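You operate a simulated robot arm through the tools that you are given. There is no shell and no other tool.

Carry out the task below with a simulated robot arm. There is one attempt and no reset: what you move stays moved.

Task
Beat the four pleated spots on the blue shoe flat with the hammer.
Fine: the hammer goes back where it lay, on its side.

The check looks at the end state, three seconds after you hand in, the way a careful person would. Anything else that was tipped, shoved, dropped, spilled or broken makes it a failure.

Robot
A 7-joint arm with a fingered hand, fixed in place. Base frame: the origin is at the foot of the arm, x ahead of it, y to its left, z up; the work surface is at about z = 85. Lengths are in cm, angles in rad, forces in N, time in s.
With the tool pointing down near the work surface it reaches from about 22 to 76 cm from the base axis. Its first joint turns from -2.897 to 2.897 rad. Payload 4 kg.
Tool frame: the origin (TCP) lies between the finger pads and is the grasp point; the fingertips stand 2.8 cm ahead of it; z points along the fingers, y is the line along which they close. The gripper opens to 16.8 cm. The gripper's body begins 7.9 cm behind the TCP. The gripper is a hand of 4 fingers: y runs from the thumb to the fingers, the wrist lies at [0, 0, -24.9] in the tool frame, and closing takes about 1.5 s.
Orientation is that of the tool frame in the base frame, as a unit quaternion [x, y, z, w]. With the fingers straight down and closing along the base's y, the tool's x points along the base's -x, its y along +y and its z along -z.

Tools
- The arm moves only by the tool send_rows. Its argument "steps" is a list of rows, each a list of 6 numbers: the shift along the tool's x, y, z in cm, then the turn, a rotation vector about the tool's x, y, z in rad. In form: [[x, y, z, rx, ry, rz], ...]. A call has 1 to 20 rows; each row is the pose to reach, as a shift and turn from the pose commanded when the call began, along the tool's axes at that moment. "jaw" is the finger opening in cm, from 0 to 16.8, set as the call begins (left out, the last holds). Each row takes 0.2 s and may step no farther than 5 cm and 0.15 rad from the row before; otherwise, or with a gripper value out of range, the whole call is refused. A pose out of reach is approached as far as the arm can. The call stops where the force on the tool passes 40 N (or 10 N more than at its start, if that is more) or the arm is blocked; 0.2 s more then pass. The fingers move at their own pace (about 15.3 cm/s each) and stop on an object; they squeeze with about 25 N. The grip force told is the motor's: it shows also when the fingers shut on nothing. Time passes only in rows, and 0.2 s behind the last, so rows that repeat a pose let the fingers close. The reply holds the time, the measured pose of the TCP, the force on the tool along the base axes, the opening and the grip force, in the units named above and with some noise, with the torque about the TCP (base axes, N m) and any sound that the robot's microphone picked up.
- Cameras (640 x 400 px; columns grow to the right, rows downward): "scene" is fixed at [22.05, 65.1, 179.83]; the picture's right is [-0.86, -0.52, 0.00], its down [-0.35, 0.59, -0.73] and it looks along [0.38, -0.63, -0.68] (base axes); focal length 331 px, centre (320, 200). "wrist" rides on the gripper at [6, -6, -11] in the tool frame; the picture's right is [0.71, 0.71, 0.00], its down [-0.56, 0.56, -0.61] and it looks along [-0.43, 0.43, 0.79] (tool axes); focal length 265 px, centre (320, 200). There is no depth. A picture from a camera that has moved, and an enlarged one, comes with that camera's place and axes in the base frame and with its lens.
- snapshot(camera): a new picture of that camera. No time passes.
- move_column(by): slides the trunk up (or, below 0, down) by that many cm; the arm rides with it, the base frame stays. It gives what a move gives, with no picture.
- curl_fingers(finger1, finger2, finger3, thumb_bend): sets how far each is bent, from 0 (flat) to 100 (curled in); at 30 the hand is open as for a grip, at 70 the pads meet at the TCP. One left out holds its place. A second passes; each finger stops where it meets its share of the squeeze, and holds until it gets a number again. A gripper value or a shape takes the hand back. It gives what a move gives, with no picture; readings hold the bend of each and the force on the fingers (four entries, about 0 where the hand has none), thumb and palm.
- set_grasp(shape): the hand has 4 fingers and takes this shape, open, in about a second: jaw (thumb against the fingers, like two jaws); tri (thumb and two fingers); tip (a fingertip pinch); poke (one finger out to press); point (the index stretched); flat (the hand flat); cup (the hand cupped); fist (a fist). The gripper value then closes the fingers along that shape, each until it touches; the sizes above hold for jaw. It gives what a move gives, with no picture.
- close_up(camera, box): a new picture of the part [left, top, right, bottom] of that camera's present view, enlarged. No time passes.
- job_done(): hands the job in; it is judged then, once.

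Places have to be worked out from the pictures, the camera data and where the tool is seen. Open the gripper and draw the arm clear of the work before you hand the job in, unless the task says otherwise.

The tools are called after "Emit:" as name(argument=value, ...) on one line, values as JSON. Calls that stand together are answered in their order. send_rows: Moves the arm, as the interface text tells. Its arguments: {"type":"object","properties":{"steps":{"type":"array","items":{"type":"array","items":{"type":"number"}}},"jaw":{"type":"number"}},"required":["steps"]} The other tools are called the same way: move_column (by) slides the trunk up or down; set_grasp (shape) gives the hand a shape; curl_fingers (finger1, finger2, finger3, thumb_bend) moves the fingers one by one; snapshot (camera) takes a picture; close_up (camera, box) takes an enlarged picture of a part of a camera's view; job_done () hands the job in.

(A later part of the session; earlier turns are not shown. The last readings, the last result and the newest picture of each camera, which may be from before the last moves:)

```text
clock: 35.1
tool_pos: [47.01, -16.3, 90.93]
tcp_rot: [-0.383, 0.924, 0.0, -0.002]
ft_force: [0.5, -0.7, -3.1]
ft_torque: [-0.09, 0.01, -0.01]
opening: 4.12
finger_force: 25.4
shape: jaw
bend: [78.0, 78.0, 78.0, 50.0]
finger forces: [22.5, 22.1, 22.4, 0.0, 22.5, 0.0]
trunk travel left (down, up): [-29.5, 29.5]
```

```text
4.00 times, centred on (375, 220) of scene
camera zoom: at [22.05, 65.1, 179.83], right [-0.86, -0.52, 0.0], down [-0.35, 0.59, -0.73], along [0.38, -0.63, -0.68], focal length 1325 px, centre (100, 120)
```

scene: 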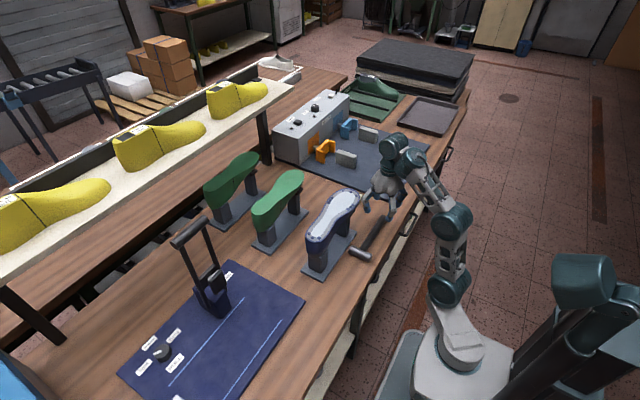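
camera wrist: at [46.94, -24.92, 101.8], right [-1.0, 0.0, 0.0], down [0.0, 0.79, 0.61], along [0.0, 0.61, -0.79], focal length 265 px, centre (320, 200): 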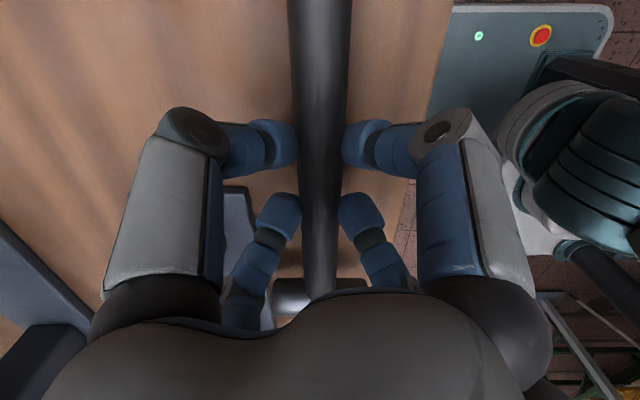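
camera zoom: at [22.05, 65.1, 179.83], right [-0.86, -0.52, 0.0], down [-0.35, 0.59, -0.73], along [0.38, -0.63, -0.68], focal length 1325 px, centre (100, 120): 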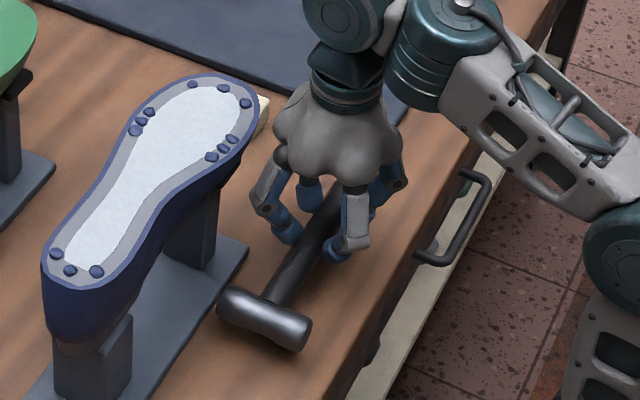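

It holds with a net weight of about 3 N. I lift further while backing away from the shoe (−x, −y) and check the force and the hammer's angle again.

Emit:
send_rows(steps=[[1.4, 0, -0.5, 0, 0, 0], [2.8, 0, -1.5, 0, 0, 0], [4.2, 0, -3, 0, 0, 0], [4.2, 0, -5, 0, 0, 0], [4.2, 0, -5, 0, 0, 0]])

Emit:
snapshot(camera="wrist")

Emit:
close_up(camera="scene", box=[330, 170, 420, 270])

```text
clock: 36.3
tool_pos: [43.98, -19.08, 96.05]
tcp_rot: [-0.382, 0.924, -0.001, -0.001]
ft_force: [0.0, -0.7, -3.7]
ft_torque: [-0.13, -0.02, 0.0]
opening: 4.12
finger_force: 24.9
shape: jaw
bend: [78.0, 78.0, 78.0, 50.0]
finger forces: [23.0, 22.5, 22.8, 0.0, 22.8, 0.0]
trunk travel left (down, up): [-29.5, 29.5]
```

```text
taken
camera wrist: at [43.95, -27.69, 106.87], right [-1.0, 0.0, 0.0], down [0.0, 0.79, 0.61], along [0.0, 0.61, -0.79], focal length 265 px, centre (320, 200)
```

wrist: 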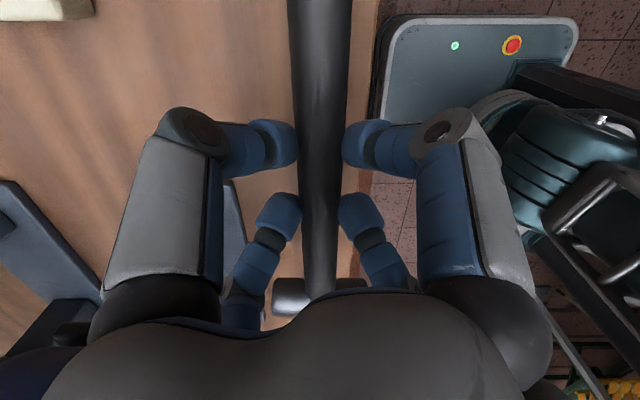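

```text
4.00 times, centred on (375, 220) of scene
camera zoom: at [22.05, 65.1, 179.83], right [-0.86, -0.52, 0.0], down [-0.35, 0.59, -0.73], along [0.38, -0.63, -0.68], focal length 1325 px, centre (100, 120)
```

zoom: 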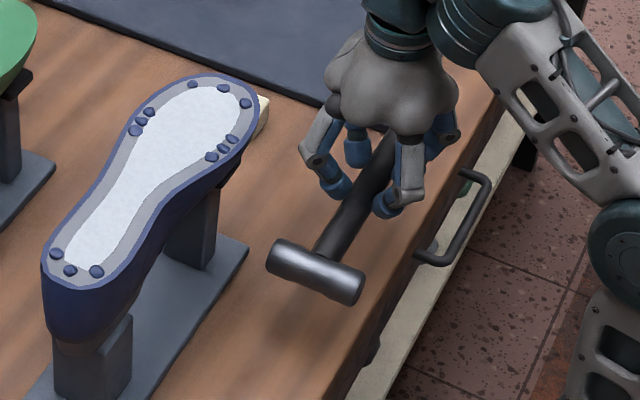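

The hammer hangs level with little torque (weight ≈3.7 N). I now pitch the hand to level while rising, so the head's axis becomes vertical, keeping well off the shoe.

Emit:
send_rows(steps=[[0.1, -0.2, -0.3, 0.0855, -0.0855, 0], [0.2, -0.4, -0.8, 0.1709, -0.1709, 0], [0.3, -0.6, -1.5, 0.2564, -0.2564, 0], [0.4, -0.8, -2.5, 0.3418, -0.3418, 0], [0.5, -1.0, -4, 0.4273, -0.4273, 0], [0.6, -1.3, -5.5, 0.5128, -0.5128, 0], [0.7, -1.5, -7.5, 0.5982, -0.5982, 0], [0.8, -1.7, -9.5, 0.6837, -0.6837, 0], [0.9, -1.9, -11.5, 0.7692, -0.7692, 0], [1.0, -2.1, -13.5, 0.8546, -0.8546, 0], [1.1, -2.3, -15.5, 0.9401, -0.9401, 0], [1.2, -2.5, -17.5, 1.0255, -1.0255, 0], [1.34, -2.76, -20, 1.111, -1.111, 0], [1.34, -2.76, -20, 1.111, -1.111, 0]])

Emit:
snapshot(camera="wrist")

Emit:
snapshot(camera="scene")

```text
clock: 39.3
tool_pos: [47.75, -15.4, 130.65]
tcp_rot: [-0.27, 0.655, -0.272, 0.652]
ft_force: [-0.3, 0.6, -3.2]
ft_torque: [-0.13, 0.09, 0.04]
opening: 4.04
finger_force: 25.0
shape: jaw
bend: [78.0, 78.0, 78.0, 50.0]
finger forces: [24.8, 27.8, 24.6, 0.0, 24.7, 0.0]
out of reach, approached as far as the arm can: row 4, 6, 7, 8, 9, 10, 11, 12, 13, 14
trunk travel left (down, up): [-29.5, 29.5]
```

```text
taken
camera wrist: at [36.75, -23.95, 130.62], right [0.0, 0.0, -1.0], down [-0.61, 0.79, 0.0], along [0.79, 0.61, 0.0], focal length 265 px, centre (320, 200)
```

wrist: 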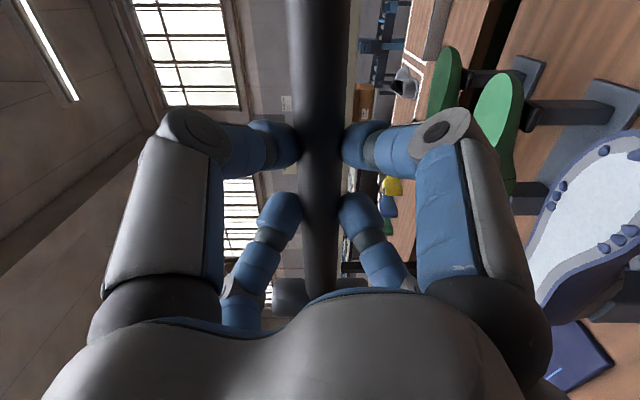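

```text
taken
```

scene: 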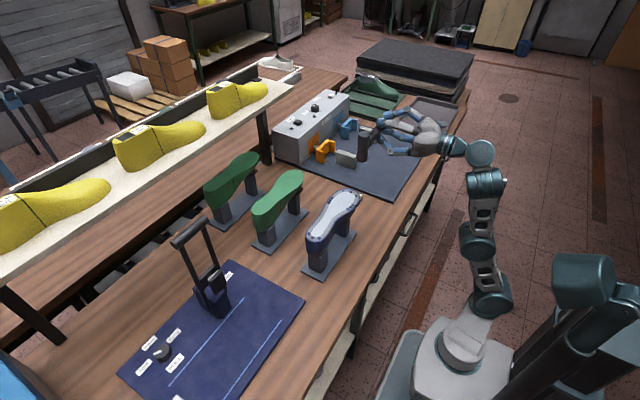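

The hand is level but the arm settled at (47.8, −15.4, 130.7) instead of the wished point. I send a null row to learn whether the commanded pose is the wished or the reached one.

Emit:
send_rows(steps=[[0, 0, 0, 0, 0, 0]])

```text
clock: 39.7
tool_pos: [47.8, -15.39, 130.67]
tcp_rot: [-0.27, 0.655, -0.272, 0.651]
ft_force: [-0.1, 0.7, -3.2]
ft_torque: [-0.13, 0.03, 0.04]
opening: 4.04
finger_force: 24.9
shape: jaw
bend: [78.0, 78.0, 78.0, 50.0]
finger forces: [24.7, 27.7, 24.7, 0.0, 24.7, 0.0]
trunk travel left (down, up): [-29.5, 29.5]
```

The commanded pose equals the reached one. I check the hammer's attitude in the hand with a close-up.

Emit:
close_up(camera="scene", box=[345, 95, 445, 175])

Emit:
close_up(camera="wrist", box=[240, 180, 400, 340])

```text
5.00 times, centred on (395, 135) of scene
camera zoom: at [22.05, 65.1, 179.83], right [-0.86, -0.52, 0.0], down [-0.35, 0.59, -0.73], along [0.38, -0.63, -0.68], focal length 1656 px, centre (-55, 525)
```

zoom: 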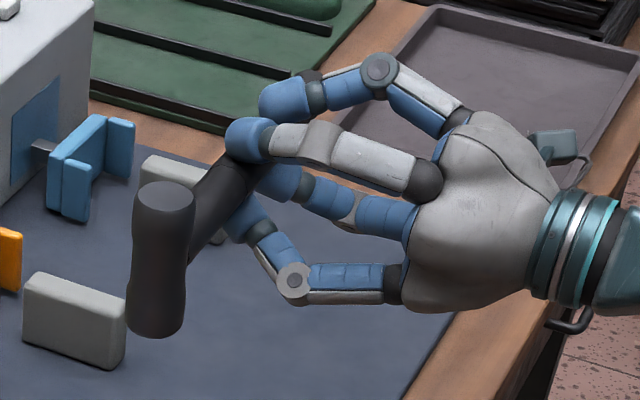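

```text
2.50 times, centred on (320, 260) of wrist
camera zoom: at [36.76, -23.92, 130.6], right [0.0, 0.0, -1.0], down [-0.61, 0.79, 0.0], along [0.79, 0.61, 0.0], focal length 664 px, centre (320, 50)
```

zoom: 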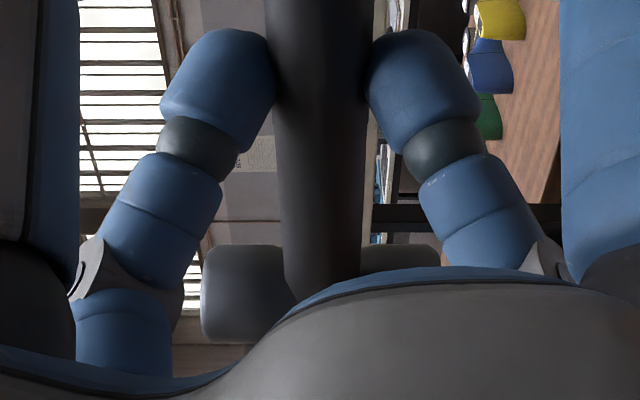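

The head hangs vertical and true in the hand, 12 cm from the grip. I move to a standby point with the head above the middle toe pleat (56.7, −13.5), face well above the sole.

Emit:
send_rows(steps=[[2.7, 0.3, 1.2, 0, 0, 0], [5.4, 0.6, 2.4, 0, 0, 0], [8, 0.9, 3.5, 0, 0, 0], [10.7, 1.2, 4.6, 0, 0, 0], [13.4, 1.5, 5.8, 0, 0, 0], [16, 1.8, 6.9, 0, 0, 0], [16, 1.8, 6.9, 0, 0, 0]])

Emit:
snapshot(camera="scene")

Emit:
snapshot(camera="wrist")

```text
clock: 41.3
tool_pos: [51.19, -15.84, 130.71]
tcp_rot: [-0.269, 0.655, -0.272, 0.651]
ft_force: [-0.8, -0.9, -2.8]
ft_torque: [-0.11, 0.11, -0.02]
opening: 4.06
finger_force: 24.7
shape: jaw
bend: [78.0, 78.0, 78.0, 50.0]
finger forces: [25.0, 28.0, 24.7, 0.0, 24.9, 0.1]
out of reach, approached as far as the arm can: row 1, 2, 3, 4, 5, 6, 7
trunk travel left (down, up): [-29.5, 29.5]
```

```text
taken
```

scene: 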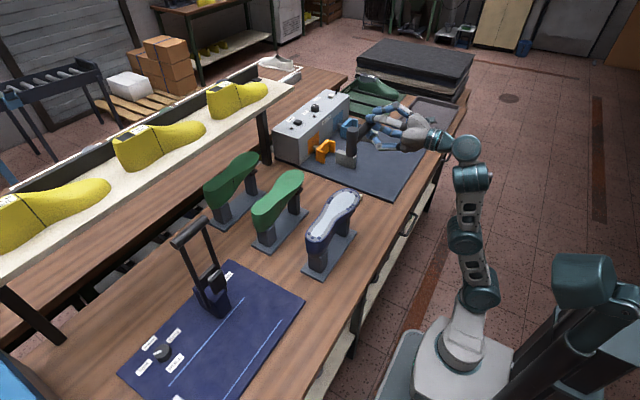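

```text
taken
camera wrist: at [40.19, -24.38, 130.75], right [0.0, 0.0, -1.0], down [-0.61, 0.79, 0.0], along [0.79, 0.61, 0.0], focal length 265 px, centre (320, 200)
```

wrist: 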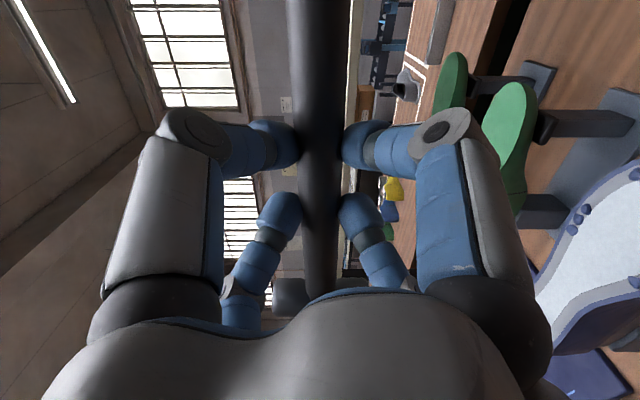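

The arm sits in a stretched-up posture that will not lower. I back out through a pitched pose (about 52°) near (44, −20, 104), where the earlier good posture was, and check if the arm returns to it.

Emit:
send_rows(steps=[[2.7, 2, -0.9, -0.0579, 0.0579, 0], [5.5, 4, -1.8, -0.1157, 0.1157, 0], [8.2, 6, -2.7, -0.1736, 0.1736, 0], [10.9, 8, -3.6, -0.2315, 0.2315, 0], [13.6, 10, -4.5, -0.2894, 0.2894, 0], [16.4, 12, -5.4, -0.3472, 0.3472, 0], [19.1, 14, -6.3, -0.4051, 0.4051, 0], [21.8, 16, -7.2, -0.463, 0.463, 0], [21.8, 16, -7.2, -0.463, 0.463, 0]])

Emit:
snapshot(camera="scene")

```text
clock: 43.3
tool_pos: [46.88, -17.33, 108.65]
tcp_rot: [-0.342, 0.83, -0.17, 0.406]
ft_force: [0.0, 0.2, -2.8]
ft_torque: [-0.13, 0.07, -0.01]
opening: 4.01
finger_force: 24.6
shape: jaw
bend: [78.0, 78.0, 78.0, 50.0]
finger forces: [25.7, 27.8, 25.3, 0.0, 25.6, 0.0]
out of reach, approached as far as the arm can: row 1, 2, 3, 4, 5, 6, 7, 8, 9
trunk travel left (down, up): [-29.5, 29.5]
```

```text
taken
```

scene: 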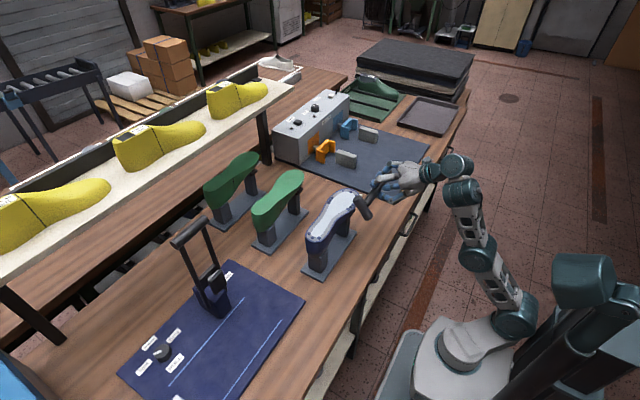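

The hand pitched back but the arm is still in the other posture. I continue down to the pointing-down pose over the free bench, moving away from the shoe first.

Emit:
send_rows(steps=[[1.2, 1, -1.8, 0, 0, 0], [2.5, 2, -1.2, -0.0926, 0.0926, 0], [3.7, 2.9, -0.4, -0.1851, 0.1851, 0], [5, 3.8, 0.6, -0.2777, 0.2777, 0], [6.2, 4.7, 1.6, -0.3703, 0.3703, 0], [7.4, 5.6, 2.6, -0.4629, 0.4629, 0], [8.7, 6.6, 3.6, -0.5554, 0.5554, 0], [9.95, 7.55, 4.6, -0.648, 0.648, 0], [9.95, 7.55, 4.6, -0.648, 0.648, 0]])

Emit:
snapshot(camera="scene")

```text
clock: 45.3
tool_pos: [42.89, -19.27, 96.02]
tcp_rot: [-0.382, 0.924, 0.0, -0.001]
ft_force: [0.1, -0.3, -4.1]
ft_torque: [-0.16, 0.02, -0.01]
opening: 4.01
finger_force: 25.0
shape: jaw
bend: [78.0, 78.0, 78.0, 50.0]
finger forces: [27.0, 26.6, 27.0, 0.1, 26.5, 0.0]
out of reach, approached as far as the arm can: row 1
trunk travel left (down, up): [-29.5, 29.5]
```

```text
taken
```

scene: 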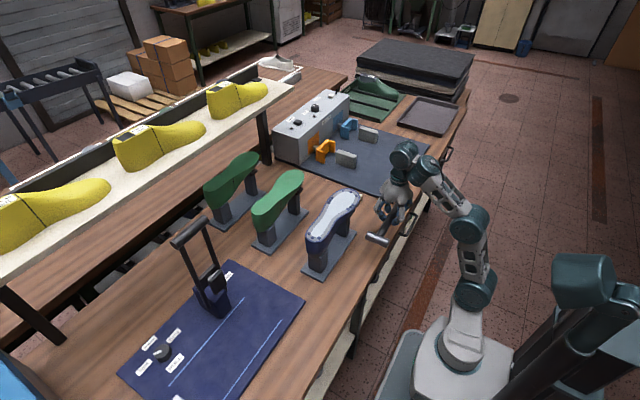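

The arm is back in its usual posture. This time I'll pitch up farther to the right (y≈−30) where I can move forward as I pitch; first I shift there.

Emit:
send_rows(steps=[[1.9, -1.9, 0.2, 0, 0, 0], [3.8, -3.8, 0.5, 0, 0, 0], [5.7, -5.7, 0.8, 0, 0, 0], [7.6, -7.6, 1, 0, 0, 0], [7.6, -7.6, 1, 0, 0, 0]])

```text
clock: 46.5
tool_pos: [42.89, -29.96, 95.05]
tcp_rot: [-0.382, 0.924, -0.001, -0.001]
ft_force: [0.1, -0.1, -3.1]
ft_torque: [-0.12, -0.01, 0.0]
opening: 3.99
finger_force: 24.7
shape: jaw
bend: [78.0, 78.0, 78.0, 50.0]
finger forces: [27.0, 26.4, 27.1, 0.0, 26.5, 0.0]
trunk travel left (down, up): [-29.5, 29.5]
```

Now I pitch the first half, moving forward and up along with it.

Emit:
send_rows(steps=[[-0.82, -0.82, -0.3, 0.0855, -0.0855, 0], [-1.63, -1.63, -0.7, 0.1709, -0.1709, 0], [-2.45, -2.45, -1.2, 0.2564, -0.2564, 0], [-3.26, -3.26, -1.9, 0.3418, -0.3418, 0], [-4.08, -4.08, -2.8, 0.4273, -0.4273, 0], [-4.9, -4.9, -3.9, 0.5128, -0.5128, 0], [-5.7, -5.7, -5.1, 0.5982, -0.5982, 0]])

Emit:
snapshot(camera="scene")

```text
clock: 48.1
tool_pos: [52.97, -24.99, 105.41]
tcp_rot: [-0.338, 0.854, -0.168, 0.357]
ft_force: [-0.2, 0.4, -3.8]
ft_torque: [-0.11, 0.03, 0.03]
opening: 4.0
finger_force: 25.2
shape: jaw
bend: [78.0, 78.0, 78.0, 51.0]
finger forces: [27.4, 28.8, 27.2, 0.0, 26.8, 0.0]
out of reach, approached as far as the arm can: row 5, 6, 7
trunk travel left (down, up): [-29.5, 29.5]
```

```text
taken
```

scene: 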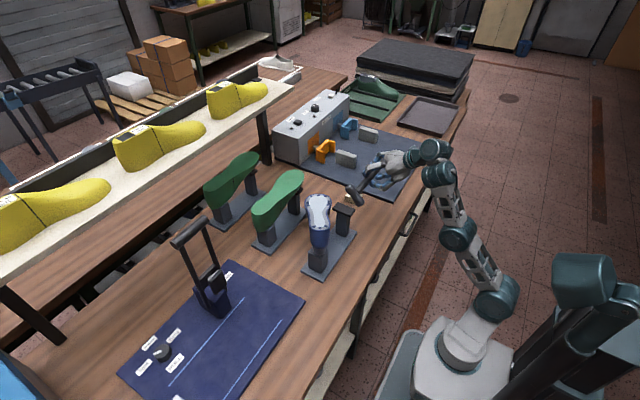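

The shoe looks displaced in this picture — the deviating arm may have brought the head against its toe. I zoom in to see what happened.

Emit:
close_up(camera="scene", box=[270, 150, 410, 290])

Emit:
snapshot(camera="wrist")

```text
2.86 times, centred on (340, 220) of scene
camera zoom: at [22.05, 65.1, 179.83], right [-0.86, -0.52, 0.0], down [-0.35, 0.59, -0.73], along [0.38, -0.63, -0.68], focal length 946 px, centre (263, 143)
```

zoom: 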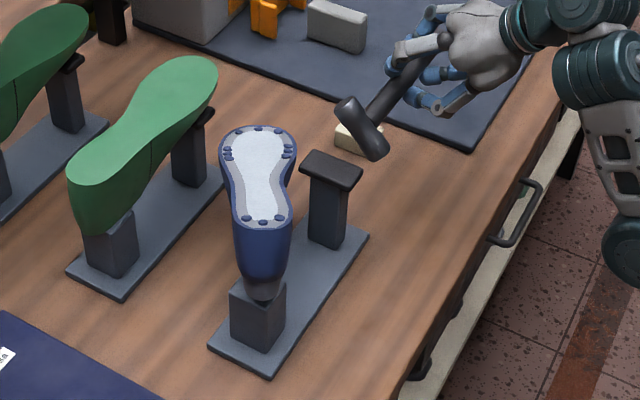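

```text
taken
camera wrist: at [44.65, -33.11, 113.06], right [-0.69, 0.01, -0.73], down [-0.41, 0.82, 0.4], along [0.6, 0.58, -0.56], focal length 265 px, centre (320, 200)
```

wrist: 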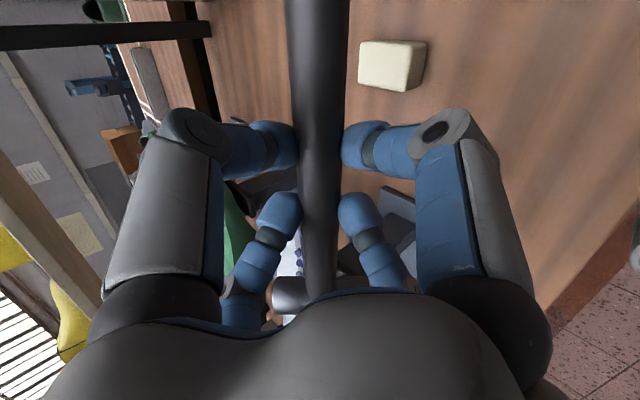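

The hammer head nudged the shoe's toe off its front rest when the arm strayed from an unreachable path: the shoe has swung about its heel post and its toe has sunk to about (70, −13, 97). I back the hammer straight away from it first, returning to the pointing-down pose; later I will put the shoe back on its rest.

Emit:
send_rows(steps=[[1.2, -0.3, -1.4, 0, 0, 0], [2.4, -0.6, -2.8, 0, 0, 0], [4.3, 0.6, -2.3, -0.0857, 0.078, -0.004], [6.2, 1.8, -1.8, -0.1714, 0.156, -0.009], [8.1, 3, -1.3, -0.2571, 0.234, -0.013], [10, 4.2, -0.8, -0.343, 0.312, -0.017], [11.9, 5.3, -0.3, -0.4286, 0.39, -0.021], [13.8, 6.5, 0.14, -0.5143, 0.468, -0.026], [13.8, 6.5, 0.14, -0.6, 0.546, -0.03], [13.8, 6.5, 0.14, -0.6, 0.546, -0.03]])

Emit:
snapshot(camera="scene")

Emit:
close_up(camera="scene", box=[280, 170, 400, 290])

```text
clock: 50.3
tool_pos: [42.94, -30.13, 95.08]
tcp_rot: [-0.384, 0.923, 0.001, -0.002]
ft_force: [0.8, 1.0, -3.1]
ft_torque: [-0.14, 0.01, 0.01]
opening: 3.97
finger_force: 25.4
shape: jaw
bend: [78.0, 78.0, 78.0, 51.0]
finger forces: [28.0, 27.8, 28.7, 0.0, 27.2, 0.0]
out of reach, approached as far as the arm can: row 2
trunk travel left (down, up): [-29.5, 29.5]
```

```text
taken
```

scene: 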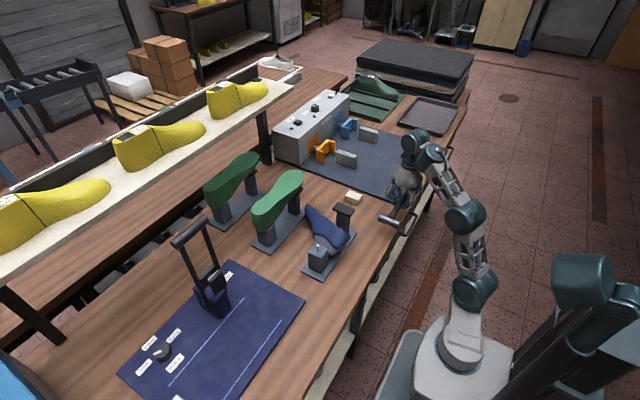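

```text
3.33 times, centred on (340, 230) of scene
camera zoom: at [22.05, 65.1, 179.83], right [-0.86, -0.52, 0.0], down [-0.35, 0.59, -0.73], along [0.38, -0.63, -0.68], focal length 1104 px, centre (253, 100)
```

zoom: 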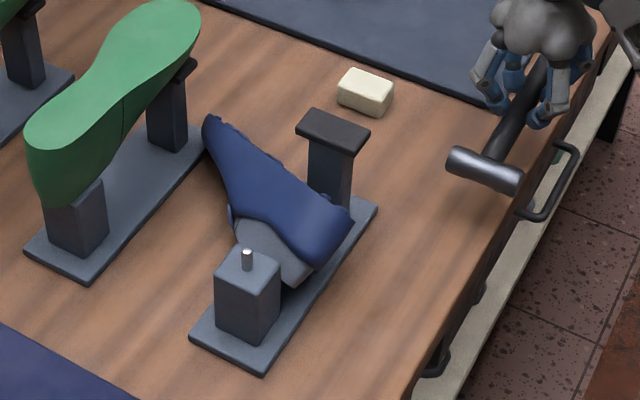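

The shoe has come off its pin completely and lies on its side over the stand plate — the close-up now shows the bare heel pin and the empty front rest. It must go back on the stand before hammering. I first lay the hammer down on free bench to the right to have the hand free.

Emit:
send_rows(steps=[[-1.1, -1.1, 1, 0, 0, 0], [-2.1, -2.1, 3, 0, 0, 0], [-2.1, -2.1, 5, 0, 0, 0], [-2.1, -2.1, 6, 0, 0, 0], [-2.1, -2.1, 6.4, 0, 0, 0], [-2.1, -2.1, 6.4, 0, 0, 0]])

Emit:
close_up(camera="scene", box=[340, 150, 460, 270])

```text
clock: 51.6
tool_pos: [45.86, -29.92, 89.33]
tcp_rot: [-0.384, 0.923, -0.007, 0.006]
ft_force: [-4.5, 4.1, 20.3]
ft_torque: [-0.48, 0.03, -0.07]
opening: 4.17
finger_force: 25.5
shape: jaw
bend: [79.0, 78.0, 78.0, 50.0]
finger forces: [38.3, 28.8, 28.9, 0.0, 34.6, 0.0]
trunk travel left (down, up): [-29.5, 29.5]
stopped in row 6: the force on the tool passed its limit at 42 N (the readings are from after the stop); the commanded pose is now the measured one
```

```text
3.33 times, centred on (400, 210) of scene
camera zoom: at [22.05, 65.1, 179.83], right [-0.86, -0.52, 0.0], down [-0.35, 0.59, -0.73], along [0.38, -0.63, -0.68], focal length 1104 px, centre (53, 167)
```

zoom: 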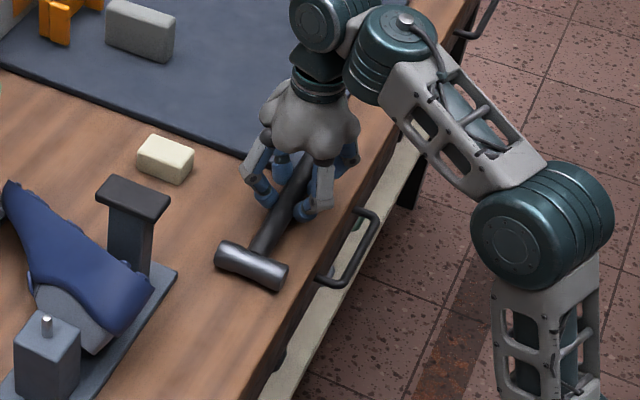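

The tail touched early (torque says the push is on the tail side), likely the mat's edge. I raise, shift 4 cm to +y off the mat, and lower again gently.

Emit:
send_rows(steps=[[0, 0, -1, 0, 0, 0], [0, 0, -2, 0, 0, 0], [-1.4, 1.4, -2, 0, 0, 0], [-2.83, 2.83, -2, 0, 0, 0], [-2.83, 2.83, -1, 0, 0, 0], [-2.83, 2.83, 0, 0, 0, 0], [-2.83, 2.83, 0.3, 0, 0, 0], [-2.83, 2.83, 0.5, 0, 0, 0]])

Emit:
close_up(camera="scene", box=[340, 150, 460, 270])

Emit:
snapshot(camera="wrist")

```text
clock: 53.4
tool_pos: [45.98, -26.13, 89.22]
tcp_rot: [-0.384, 0.923, -0.01, 0.01]
ft_force: [-4.3, 2.3, 21.6]
ft_torque: [-0.27, 0.28, -0.06]
opening: 4.18
finger_force: 24.8
shape: jaw
bend: [79.0, 78.0, 78.0, 50.0]
finger forces: [36.9, 32.7, 31.9, 0.0, 33.4, 0.0]
trunk travel left (down, up): [-29.5, 29.5]
stopped in row 8: the force on the tool passed its limit at 43 N (the readings are from after the stop); the commanded pose is now the measured one
```

```text
3.33 times, centred on (400, 210) of scene
camera zoom: at [22.05, 65.1, 179.83], right [-0.86, -0.52, 0.0], down [-0.35, 0.59, -0.73], along [0.38, -0.63, -0.68], focal length 1104 px, centre (53, 167)
```

zoom: 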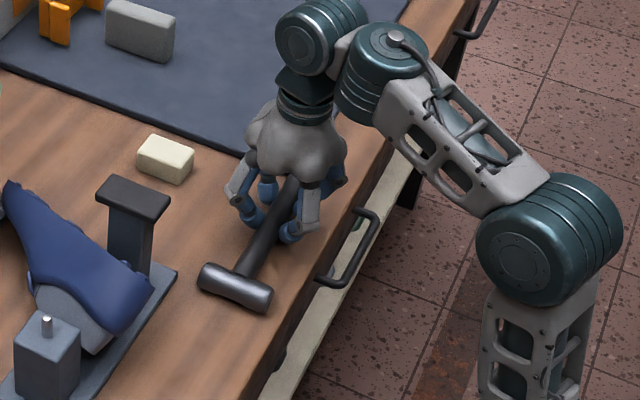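

```text
taken
camera wrist: at [45.65, -34.56, 100.19], right [-1.0, 0.0, -0.03], down [-0.02, 0.8, 0.6], along [0.02, 0.6, -0.8], focal length 265 px, centre (320, 200)
```

wrist: 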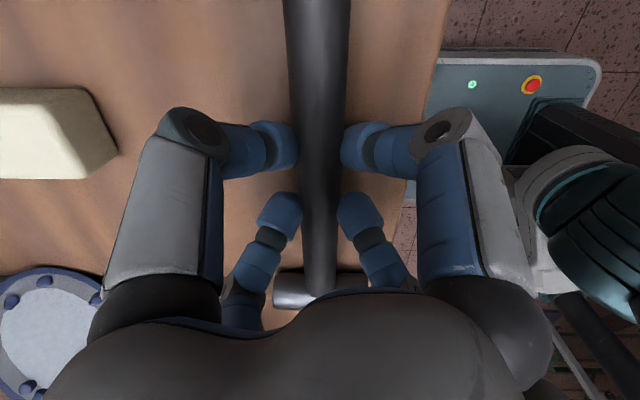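

The handle seems to have slid about 0.9 cm toward the fingertips (it already rests on the bench at z_TCP≈89.2). It is down on the bench off the mat, so I open the hand and look.

Emit:
send_rows(steps=[[0, 0, -0.1, 0, 0, 0], [0, 0, -0.1, 0, 0, 0], [0, 0, -0.1, 0, 0, 0], [0, 0, -0.1, 0, 0, 0], [0, 0, -0.1, 0, 0, 0]], jaw=8)

Emit:
snapshot(camera="wrist")

Emit:
close_up(camera="scene", box=[340, 150, 460, 270])

```text
clock: 54.6
tool_pos: [46.15, -26.23, 89.07]
tcp_rot: [-0.383, 0.924, -0.009, 0.008]
ft_force: [0.2, 0.7, -0.4]
ft_torque: [0.01, 0.03, 0.0]
opening: 7.97
finger_force: 0.0
shape: jaw
bend: [36.0, 36.0, 36.0, 36.0]
finger forces: [0.1, 0.1, 0.1, 0.0, 0.1, 0.0]
trunk travel left (down, up): [-29.5, 29.5]
```

```text
taken
camera wrist: at [45.85, -34.64, 100.01], right [-1.0, 0.0, -0.02], down [-0.01, 0.8, 0.61], along [0.02, 0.61, -0.79], focal length 265 px, centre (320, 200)
```

wrist: 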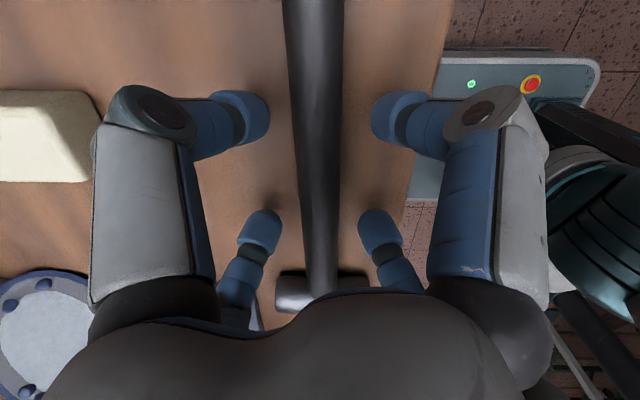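

```text
3.33 times, centred on (400, 210) of scene
camera zoom: at [22.05, 65.1, 179.83], right [-0.86, -0.52, 0.0], down [-0.35, 0.59, -0.73], along [0.38, -0.63, -0.68], focal length 1104 px, centre (53, 167)
```

zoom: 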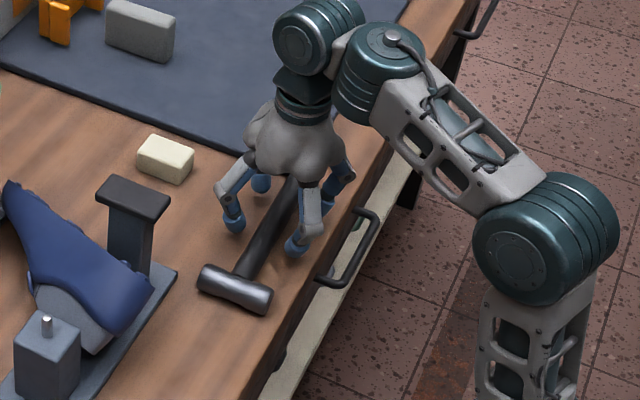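

The hammer lies free on the bench at about x≈46, y from −35 to −14. I lift the hand straight up and then view the fallen shoe from the wrist camera.

Emit:
send_rows(steps=[[0, 0, -2, 0, 0, 0], [0, 0, -4, 0, 0, 0], [0, 0, -6, 0, 0, 0], [0, 0, -8, 0, 0, 0], [0, 0, -8, 0, 0, 0]])

Emit:
snapshot(camera="wrist")

Emit:
close_up(camera="scene", box=[295, 185, 375, 285])

```text
clock: 55.8
tool_pos: [45.89, -26.02, 96.96]
tcp_rot: [-0.384, 0.923, -0.009, 0.008]
ft_force: [1.0, 0.6, -0.3]
ft_torque: [0.01, -0.02, -0.02]
opening: 7.98
finger_force: 0.0
shape: jaw
bend: [36.0, 36.0, 36.0, 35.0]
finger forces: [0.1, 0.0, 0.1, 0.0, 0.1, 0.1]
trunk travel left (down, up): [-29.5, 29.5]
```

```text
taken
camera wrist: at [45.64, -34.47, 107.95], right [-1.0, 0.0, -0.02], down [-0.01, 0.8, 0.61], along [0.02, 0.61, -0.79], focal length 265 px, centre (320, 200)
```

wrist: 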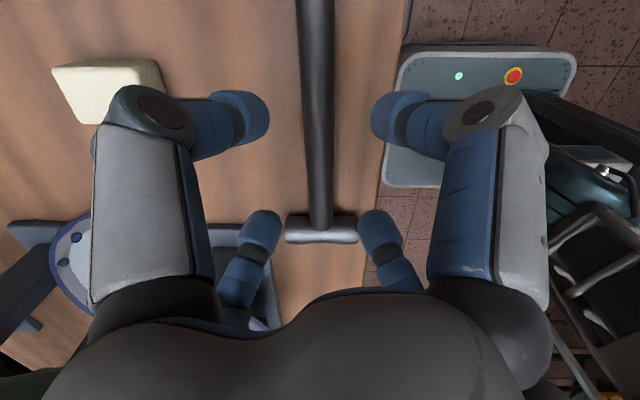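

```text
4.00 times, centred on (335, 235) of scene
camera zoom: at [22.05, 65.1, 179.83], right [-0.86, -0.52, 0.0], down [-0.35, 0.59, -0.73], along [0.38, -0.63, -0.68], focal length 1325 px, centre (260, 60)
```

zoom: 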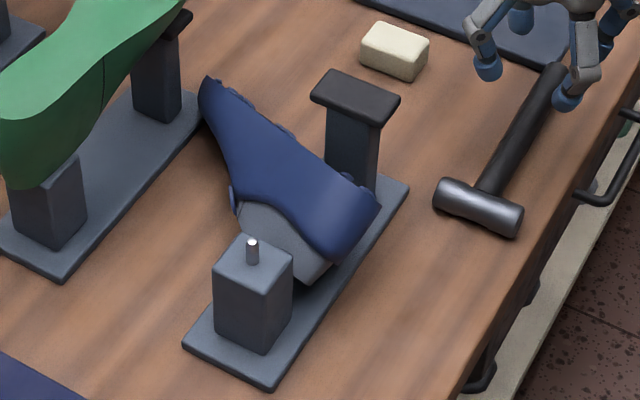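

The shoe lies on its side on the stand plate, cone toward the rear post. I raise the trunk and move the opened hand back for a clear wrist view of it.

Emit:
move_column(by=29)

Emit:
send_rows(steps=[[-2.5, -2.5, 0.5, 0, 0, 0], [-5, -5, 1, 0, 0, 0], [-7.5, -7.5, 1, 0, 0, 0], [-7.5, -7.5, 1, 0, 0, 0]], jaw=16.8)

Emit:
snapshot(camera="wrist")

```text
clock: 58.7
tool_pos: [45.87, -25.89, 125.95]
tcp_rot: [-0.383, 0.924, -0.008, 0.009]
ft_force: [0.6, -0.2, 0.0]
ft_torque: [0.02, -0.01, 0.01]
opening: 7.97
finger_force: 0.1
shape: jaw
bend: [36.0, 36.0, 36.0, 35.0]
finger forces: [0.1, 0.0, 0.1, 0.0, 0.0, 0.0]
trunk travel left (down, up): [-58.5, 0.5]
```

```text
clock: 59.7
tool_pos: [53.54, -25.2, 124.46]
tcp_rot: [-0.383, 0.924, -0.008, 0.008]
ft_force: [-0.9, -0.5, 0.6]
ft_torque: [0.01, -0.04, 0.0]
opening: 16.78
finger_force: 0.1
shape: jaw
bend: [30.0, 30.0, 30.0, 30.0]
finger forces: [0.1, 0.0, 0.0, 0.1, 0.0, 0.1]
out of reach, approached as far as the arm can: row 2, 3, 4
trunk travel left (down, up): [-58.5, 0.5]
```

```text
taken
camera wrist: at [53.3, -33.63, 135.44], right [-1.0, 0.0, -0.02], down [-0.02, 0.8, 0.61], along [0.02, 0.61, -0.8], focal length 265 px, centre (320, 200)
```

wrist: 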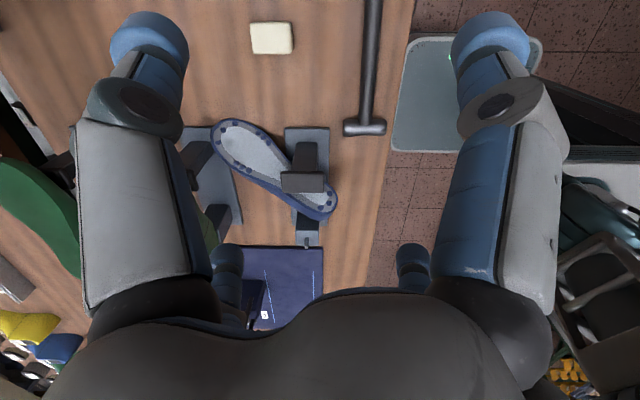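

Emit:
close_up(camera="wrist", box=[190, 90, 380, 250])

Emit:
close_up(camera="wrist", box=[200, 105, 350, 225])

```text
2.50 times, centred on (285, 170) of wrist
camera zoom: at [53.3, -33.63, 135.44], right [-1.0, 0.0, -0.02], down [-0.02, 0.8, 0.61], along [0.02, 0.61, -0.8], focal length 664 px, centre (408, 275)
```

zoom: 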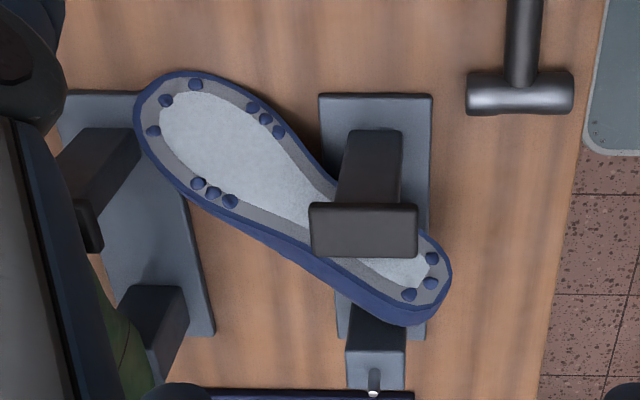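

```text
3.33 times, centred on (275, 165) of wrist
camera zoom: at [53.3, -33.63, 135.44], right [-1.0, 0.0, -0.02], down [-0.02, 0.8, 0.61], along [0.02, 0.61, -0.8], focal length 885 px, centre (470, 317)
```

zoom: 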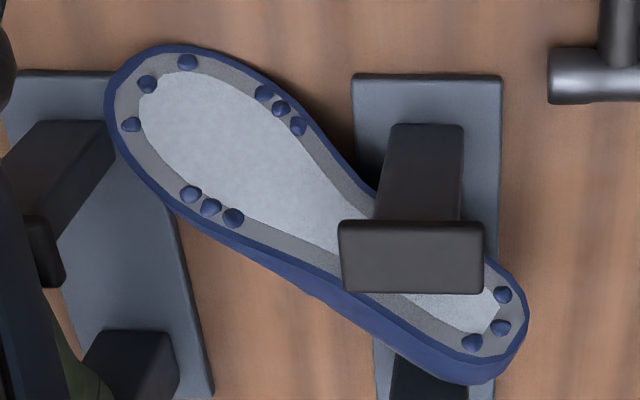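

From this view I can solve the shoe's pose: heel pleats at about (52.5, −2.7, 96), toe at (72.7, −13.5, 88), sole facing −y and up. The heel pin tip is at about (57.2, 7.7, 96.4) and the front rest's top at (57, −9.3, 99.4). I look closer at the cone and how the shoe leans.

Emit:
close_up(camera="scene", box=[310, 195, 370, 270])

Emit:
close_up(camera="scene", box=[325, 230, 365, 260])

```text
5.33 times, centred on (340, 232) of scene
camera zoom: at [22.05, 65.1, 179.83], right [-0.86, -0.52, 0.0], down [-0.35, 0.59, -0.73], along [0.38, -0.63, -0.68], focal length 1766 px, centre (213, 27)
```

zoom: 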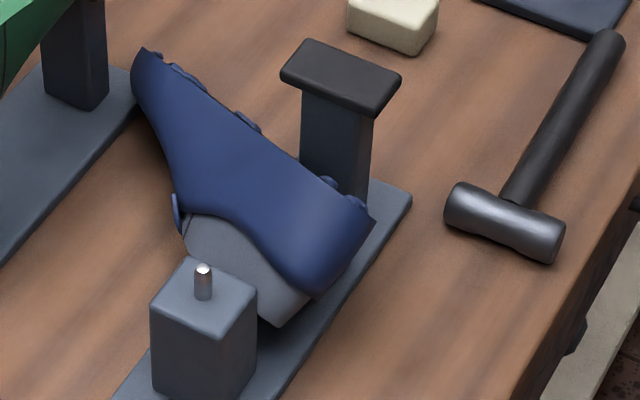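

```text
13.33 times, centred on (345, 245) of scene
camera zoom: at [22.05, 65.1, 179.83], right [-0.86, -0.52, 0.0], down [-0.35, 0.59, -0.73], along [0.38, -0.63, -0.68], focal length 4416 px, centre (-13, -400)
```

zoom: 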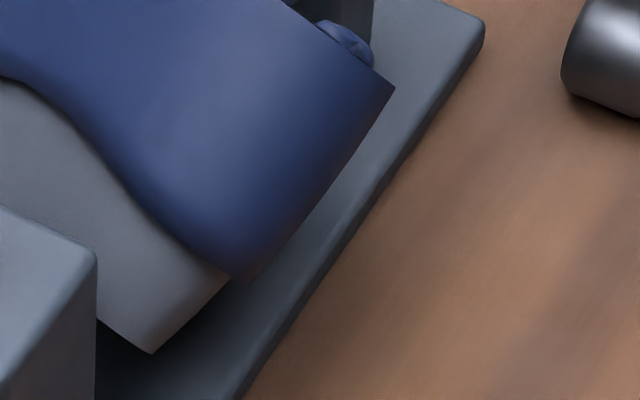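

The cone is wedged against the rear post, so the shoe must be lifted out and set back on the pin. To know what hand orientations are possible, I first test the wrist's roll range in free air at a lower, comfortable height.

Emit:
send_rows(steps=[[2, 2, 4, 0, 0, 0], [3.5, 3.5, 8, 0, 0, 0], [3.5, 3.5, 12, 0, 0, 0], [3.5, 3.5, 12, 0, 0, 0.147], [3.5, 3.5, 12, 0, 0, 0.294], [3.5, 3.5, 12, 0, 0, 0.441], [3.5, 3.5, 12, 0, 0, 0.588], [3.5, 3.5, 12, 0, 0, 0.735], [3.5, 3.5, 12, 0, 0, 0.882], [3.5, 3.5, 12, 0, 0, 1.029], [3.5, 3.5, 12, 0, 0, 1.176], [3.5, 3.5, 12, 0, 0, 1.323], [3.5, 3.5, 12, 0, 0, 1.47], [3.5, 3.5, 12, 0, 0, 1.617], [3.5, 3.5, 12, 0, 0, 1.764], [3.5, 3.5, 12, 0, 0, 1.911], [3.5, 3.5, 12, 0, 0, 2.058], [3.5, 3.5, 12, 0, 0, 2.205], [3.5, 3.5, 12, 0, 0, 2.352]])

```text
clock: 63.7
tool_pos: [48.88, -25.32, 112.42]
tcp_rot: [0.707, 0.708, 0.004, 0.012]
ft_force: [-0.3, -0.3, -0.3]
ft_torque: [-0.01, 0.02, 0.0]
opening: 16.81
finger_force: 0.0
shape: jaw
bend: [30.0, 30.0, 30.0, 30.0]
finger forces: [0.0, 0.0, 0.1, 0.1, 0.1, 0.0]
trunk travel left (down, up): [-58.5, 0.5]
```

All of that range works. I keep rolling the same way to find the far limit.

Emit:
send_rows(steps=[[0, 0, 0, 0, 0, 0.147], [0, 0, 0, 0, 0, 0.294], [0, 0, 0, 0, 0, 0.441], [0, 0, 0, 0, 0, 0.588], [0, 0, 0, 0, 0, 0.735], [0, 0, 0, 0, 0, 0.882], [0, 0, 0, 0, 0, 1.029], [0, 0, 0, 0, 0, 1.176], [0, 0, 0, 0, 0, 1.323], [0, 0, 0, 0, 0, 1.47], [0, 0, 0, 0, 0, 1.617]])

```text
clock: 66.1
tool_pos: [48.98, -25.32, 112.52]
tcp_rot: [1.0, -0.021, 0.011, 0.005]
ft_force: [0.2, 0.3, 0.7]
ft_torque: [-0.02, 0.0, 0.0]
opening: 16.8
finger_force: 0.1
shape: jaw
bend: [30.0, 30.0, 30.0, 30.0]
finger forces: [0.0, 0.0, 0.1, 0.1, 0.0, 0.0]
trunk travel left (down, up): [-58.5, 0.5]
```

Still fine after 227° of roll. I continue until the limit shows.

Emit:
send_rows(steps=[[0, 0, 0, 0, 0, 0.147], [0, 0, 0, 0, 0, 0.294], [0, 0, 0, 0, 0, 0.441], [0, 0, 0, 0, 0, 0.588], [0, 0, 0, 0, 0, 0.735], [0, 0, 0, 0, 0, 0.882], [0, 0, 0, 0, 0, 1.029], [0, 0, 0, 0, 0, 1.176], [0, 0, 0, 0, 0, 1.323]])

```text
clock: 68.1
tool_pos: [48.93, -25.23, 112.45]
tcp_rot: [0.776, -0.631, 0.011, -0.003]
ft_force: [-0.6, -0.3, 0.0]
ft_torque: [-0.03, 0.01, 0.02]
opening: 16.82
finger_force: 0.1
shape: jaw
bend: [30.0, 30.0, 30.0, 30.0]
finger forces: [0.0, 0.0, 0.1, 0.1, 0.0, 0.1]
trunk travel left (down, up): [-58.5, 0.5]
```

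The roll range runs from 225° down to at least −78°, so my first grip (225°) sat near the roll limit — that explains the unreachable poses. The middle is around 45–90°; I roll back to tool‑x azimuth 45°.

Emit:
send_rows(steps=[[0, 0, 0, 0, 0, -0.145], [0, 0, 0, 0, 0, -0.29], [0, 0, 0, 0, 0, -0.435], [0, 0, 0, 0, 0, -0.58], [0, 0, 0, 0, 0, -0.725], [0, 0, 0, 0, 0, -0.87], [0, 0, 0, 0, 0, -1.015], [0, 0, 0, 0, 0, -1.16], [0, 0, 0, 0, 0, -1.305], [0, 0, 0, 0, 0, -1.45], [0, 0, 0, 0, 0, -1.595], [0, 0, 0, 0, 0, -1.74], [0, 0, 0, 0, 0, -1.885], [0, 0, 0, 0, 0, -2.03], [0, 0, 0, 0, 0, -2.15]])

Emit:
snapshot(camera="wrist")

Emit:
snapshot(camera="scene")

```text
clock: 71.3
tool_pos: [48.97, -25.31, 112.46]
tcp_rot: [0.923, 0.385, 0.009, 0.009]
ft_force: [-0.7, -0.5, 0.3]
ft_torque: [-0.02, 0.0, -0.01]
opening: 16.79
finger_force: 0.1
shape: jaw
bend: [30.0, 30.0, 30.0, 30.0]
finger forces: [0.0, 0.0, 0.0, 0.0, 0.0, 0.0]
trunk travel left (down, up): [-58.5, 0.5]
```

```text
taken
camera wrist: at [48.59, -16.65, 123.28], right [1.0, 0.0, 0.02], down [-0.01, -0.78, 0.62], along [0.02, -0.62, -0.78], focal length 265 px, centre (320, 200)
```

wrist: 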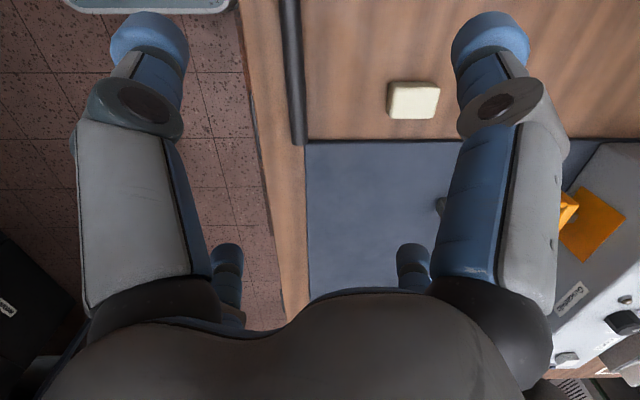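

```text
taken
```

scene: 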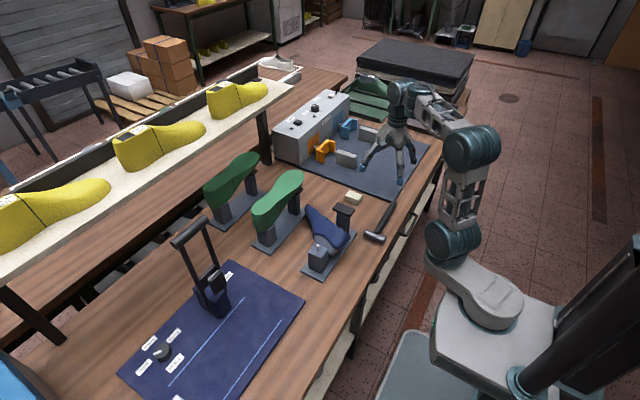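

Now I test tilting the hand toward +y by 45° (needed to seize the shoe square to its sole), in free air right of the stand.

Emit:
send_rows(steps=[[1, -0.75, 0.4, 0.0925, 0.0925, 0], [2, -1.5, 0.8, 0.185, 0.185, 0], [3, -2.2, 1.2, 0.2775, 0.2775, 0], [4, -3, 1.6, 0.37, 0.37, 0], [5, -3.7, 2.0, 0.4625, 0.4625, 0], [5.9, -4.4, 2.5, 0.555, 0.555, 0], [5.9, -4.4, 2.5, 0.555, 0.555, 0]])

Emit:
snapshot(camera="scene")

Emit:
snapshot(camera="wrist")

```text
clock: 72.9
tool_pos: [46.58, -8.35, 106.75]
tcp_rot: [0.854, 0.357, 0.155, -0.346]
ft_force: [0.1, -0.3, -0.4]
ft_torque: [0.07, 0.0, 0.01]
opening: 16.81
finger_force: 0.1
shape: jaw
bend: [30.0, 30.0, 30.0, 30.0]
finger forces: [0.1, 0.0, 0.0, 0.0, 0.0, 0.0]
out of reach, approached as far as the arm can: row 1, 2, 3, 4, 5, 6, 7
trunk travel left (down, up): [-58.5, 0.5]
```

```text
taken
```

scene: 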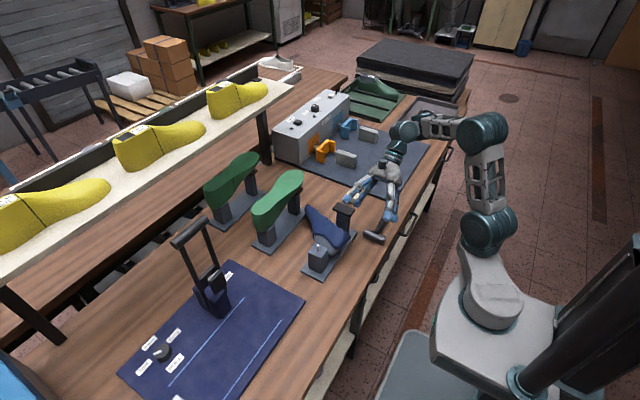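

```text
taken
camera wrist: at [46.18, -9.93, 120.43], right [1.0, 0.0, 0.02], down [0.0, -0.99, -0.12], along [0.02, 0.12, -0.99], focal length 265 px, centre (320, 200)
```

wrist: 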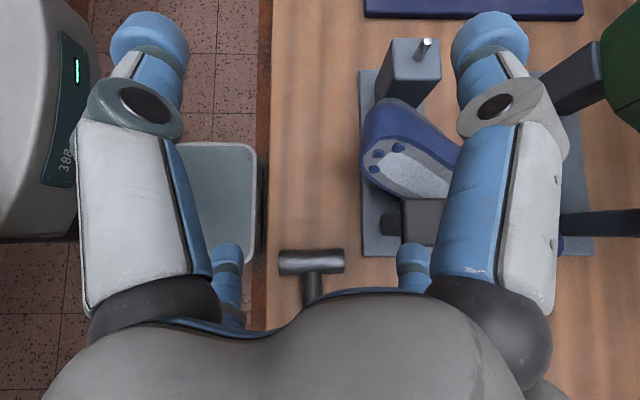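

Tilting toward +y is hardly reachable here, so the shoe needs another approach: seize its heel end from the robot's side with a forward-pitched hand, lift it out and lay it sole-up on open bench for a regrasp. First I return to pointing down and learn which finger number is where.

Emit:
send_rows(steps=[[0, 0, -1, -0.0925, -0.0925, 0], [0, 0, -2, -0.185, -0.185, 0], [0, 0, -3, -0.2775, -0.2775, 0], [0, 0, -4, -0.37, -0.37, 0], [0, 0, -5, -0.4625, -0.4625, 0], [0, 0, -6, -0.555, -0.555, 0], [0, 0, -6, -0.555, -0.555, 0]])

Emit:
curl_fingers(finger1=0, finger2=30, finger3=90, thumb_bend=30)

Emit:
snapshot(camera="wrist")

Emit:
snapshot(camera="scene")

```text
clock: 74.5
tool_pos: [46.16, -12.33, 111.3]
tcp_rot: [0.923, 0.384, 0.008, 0.008]
ft_force: [0.1, 0.8, 0.3]
ft_torque: [0.02, -0.01, 0.01]
opening: 16.8
finger_force: 0.0
shape: jaw
bend: [30.0, 30.0, 30.0, 30.0]
finger forces: [0.2, 0.0, 0.0, 0.1, 0.0, 0.1]
trunk travel left (down, up): [-58.5, 0.5]
```

```text
clock: 75.5
tool_pos: [46.23, -12.48, 111.27]
tcp_rot: [0.923, 0.384, 0.008, 0.009]
ft_force: [-0.4, -0.5, -1.2]
ft_torque: [0.01, 0.04, 0.01]
opening: 14.32
finger_force: 0.2
shape: fingers
bend: [0.0, 30.0, 90.0, 30.0]
finger forces: [0.1, 0.0, 0.0, 0.1, 0.0, 0.0]
trunk travel left (down, up): [-58.5, 0.5]
```

```text
taken
camera wrist: at [46.02, -3.8, 122.07], right [1.0, 0.0, 0.02], down [-0.01, -0.78, 0.62], along [0.02, -0.62, -0.78], focal length 265 px, centre (320, 200)
```

wrist: 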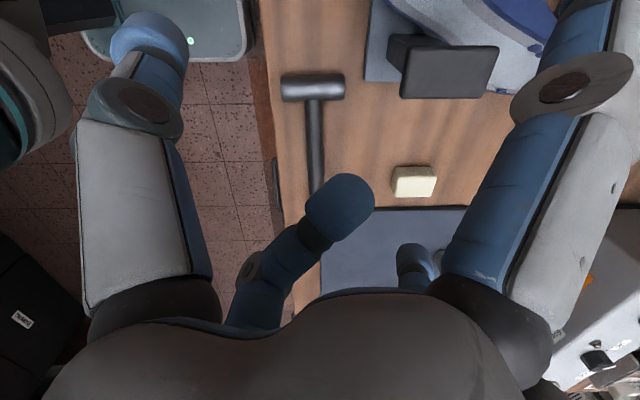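

```text
taken
```

scene: 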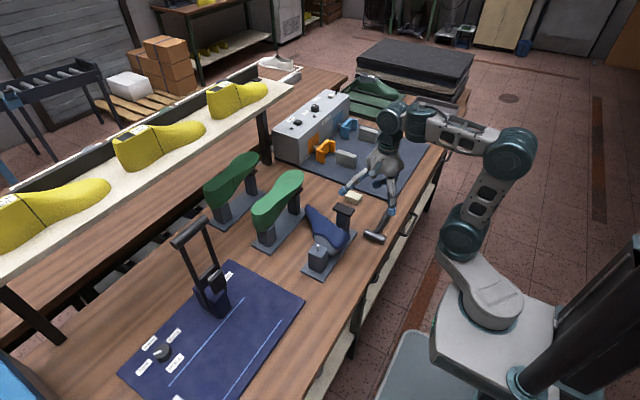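

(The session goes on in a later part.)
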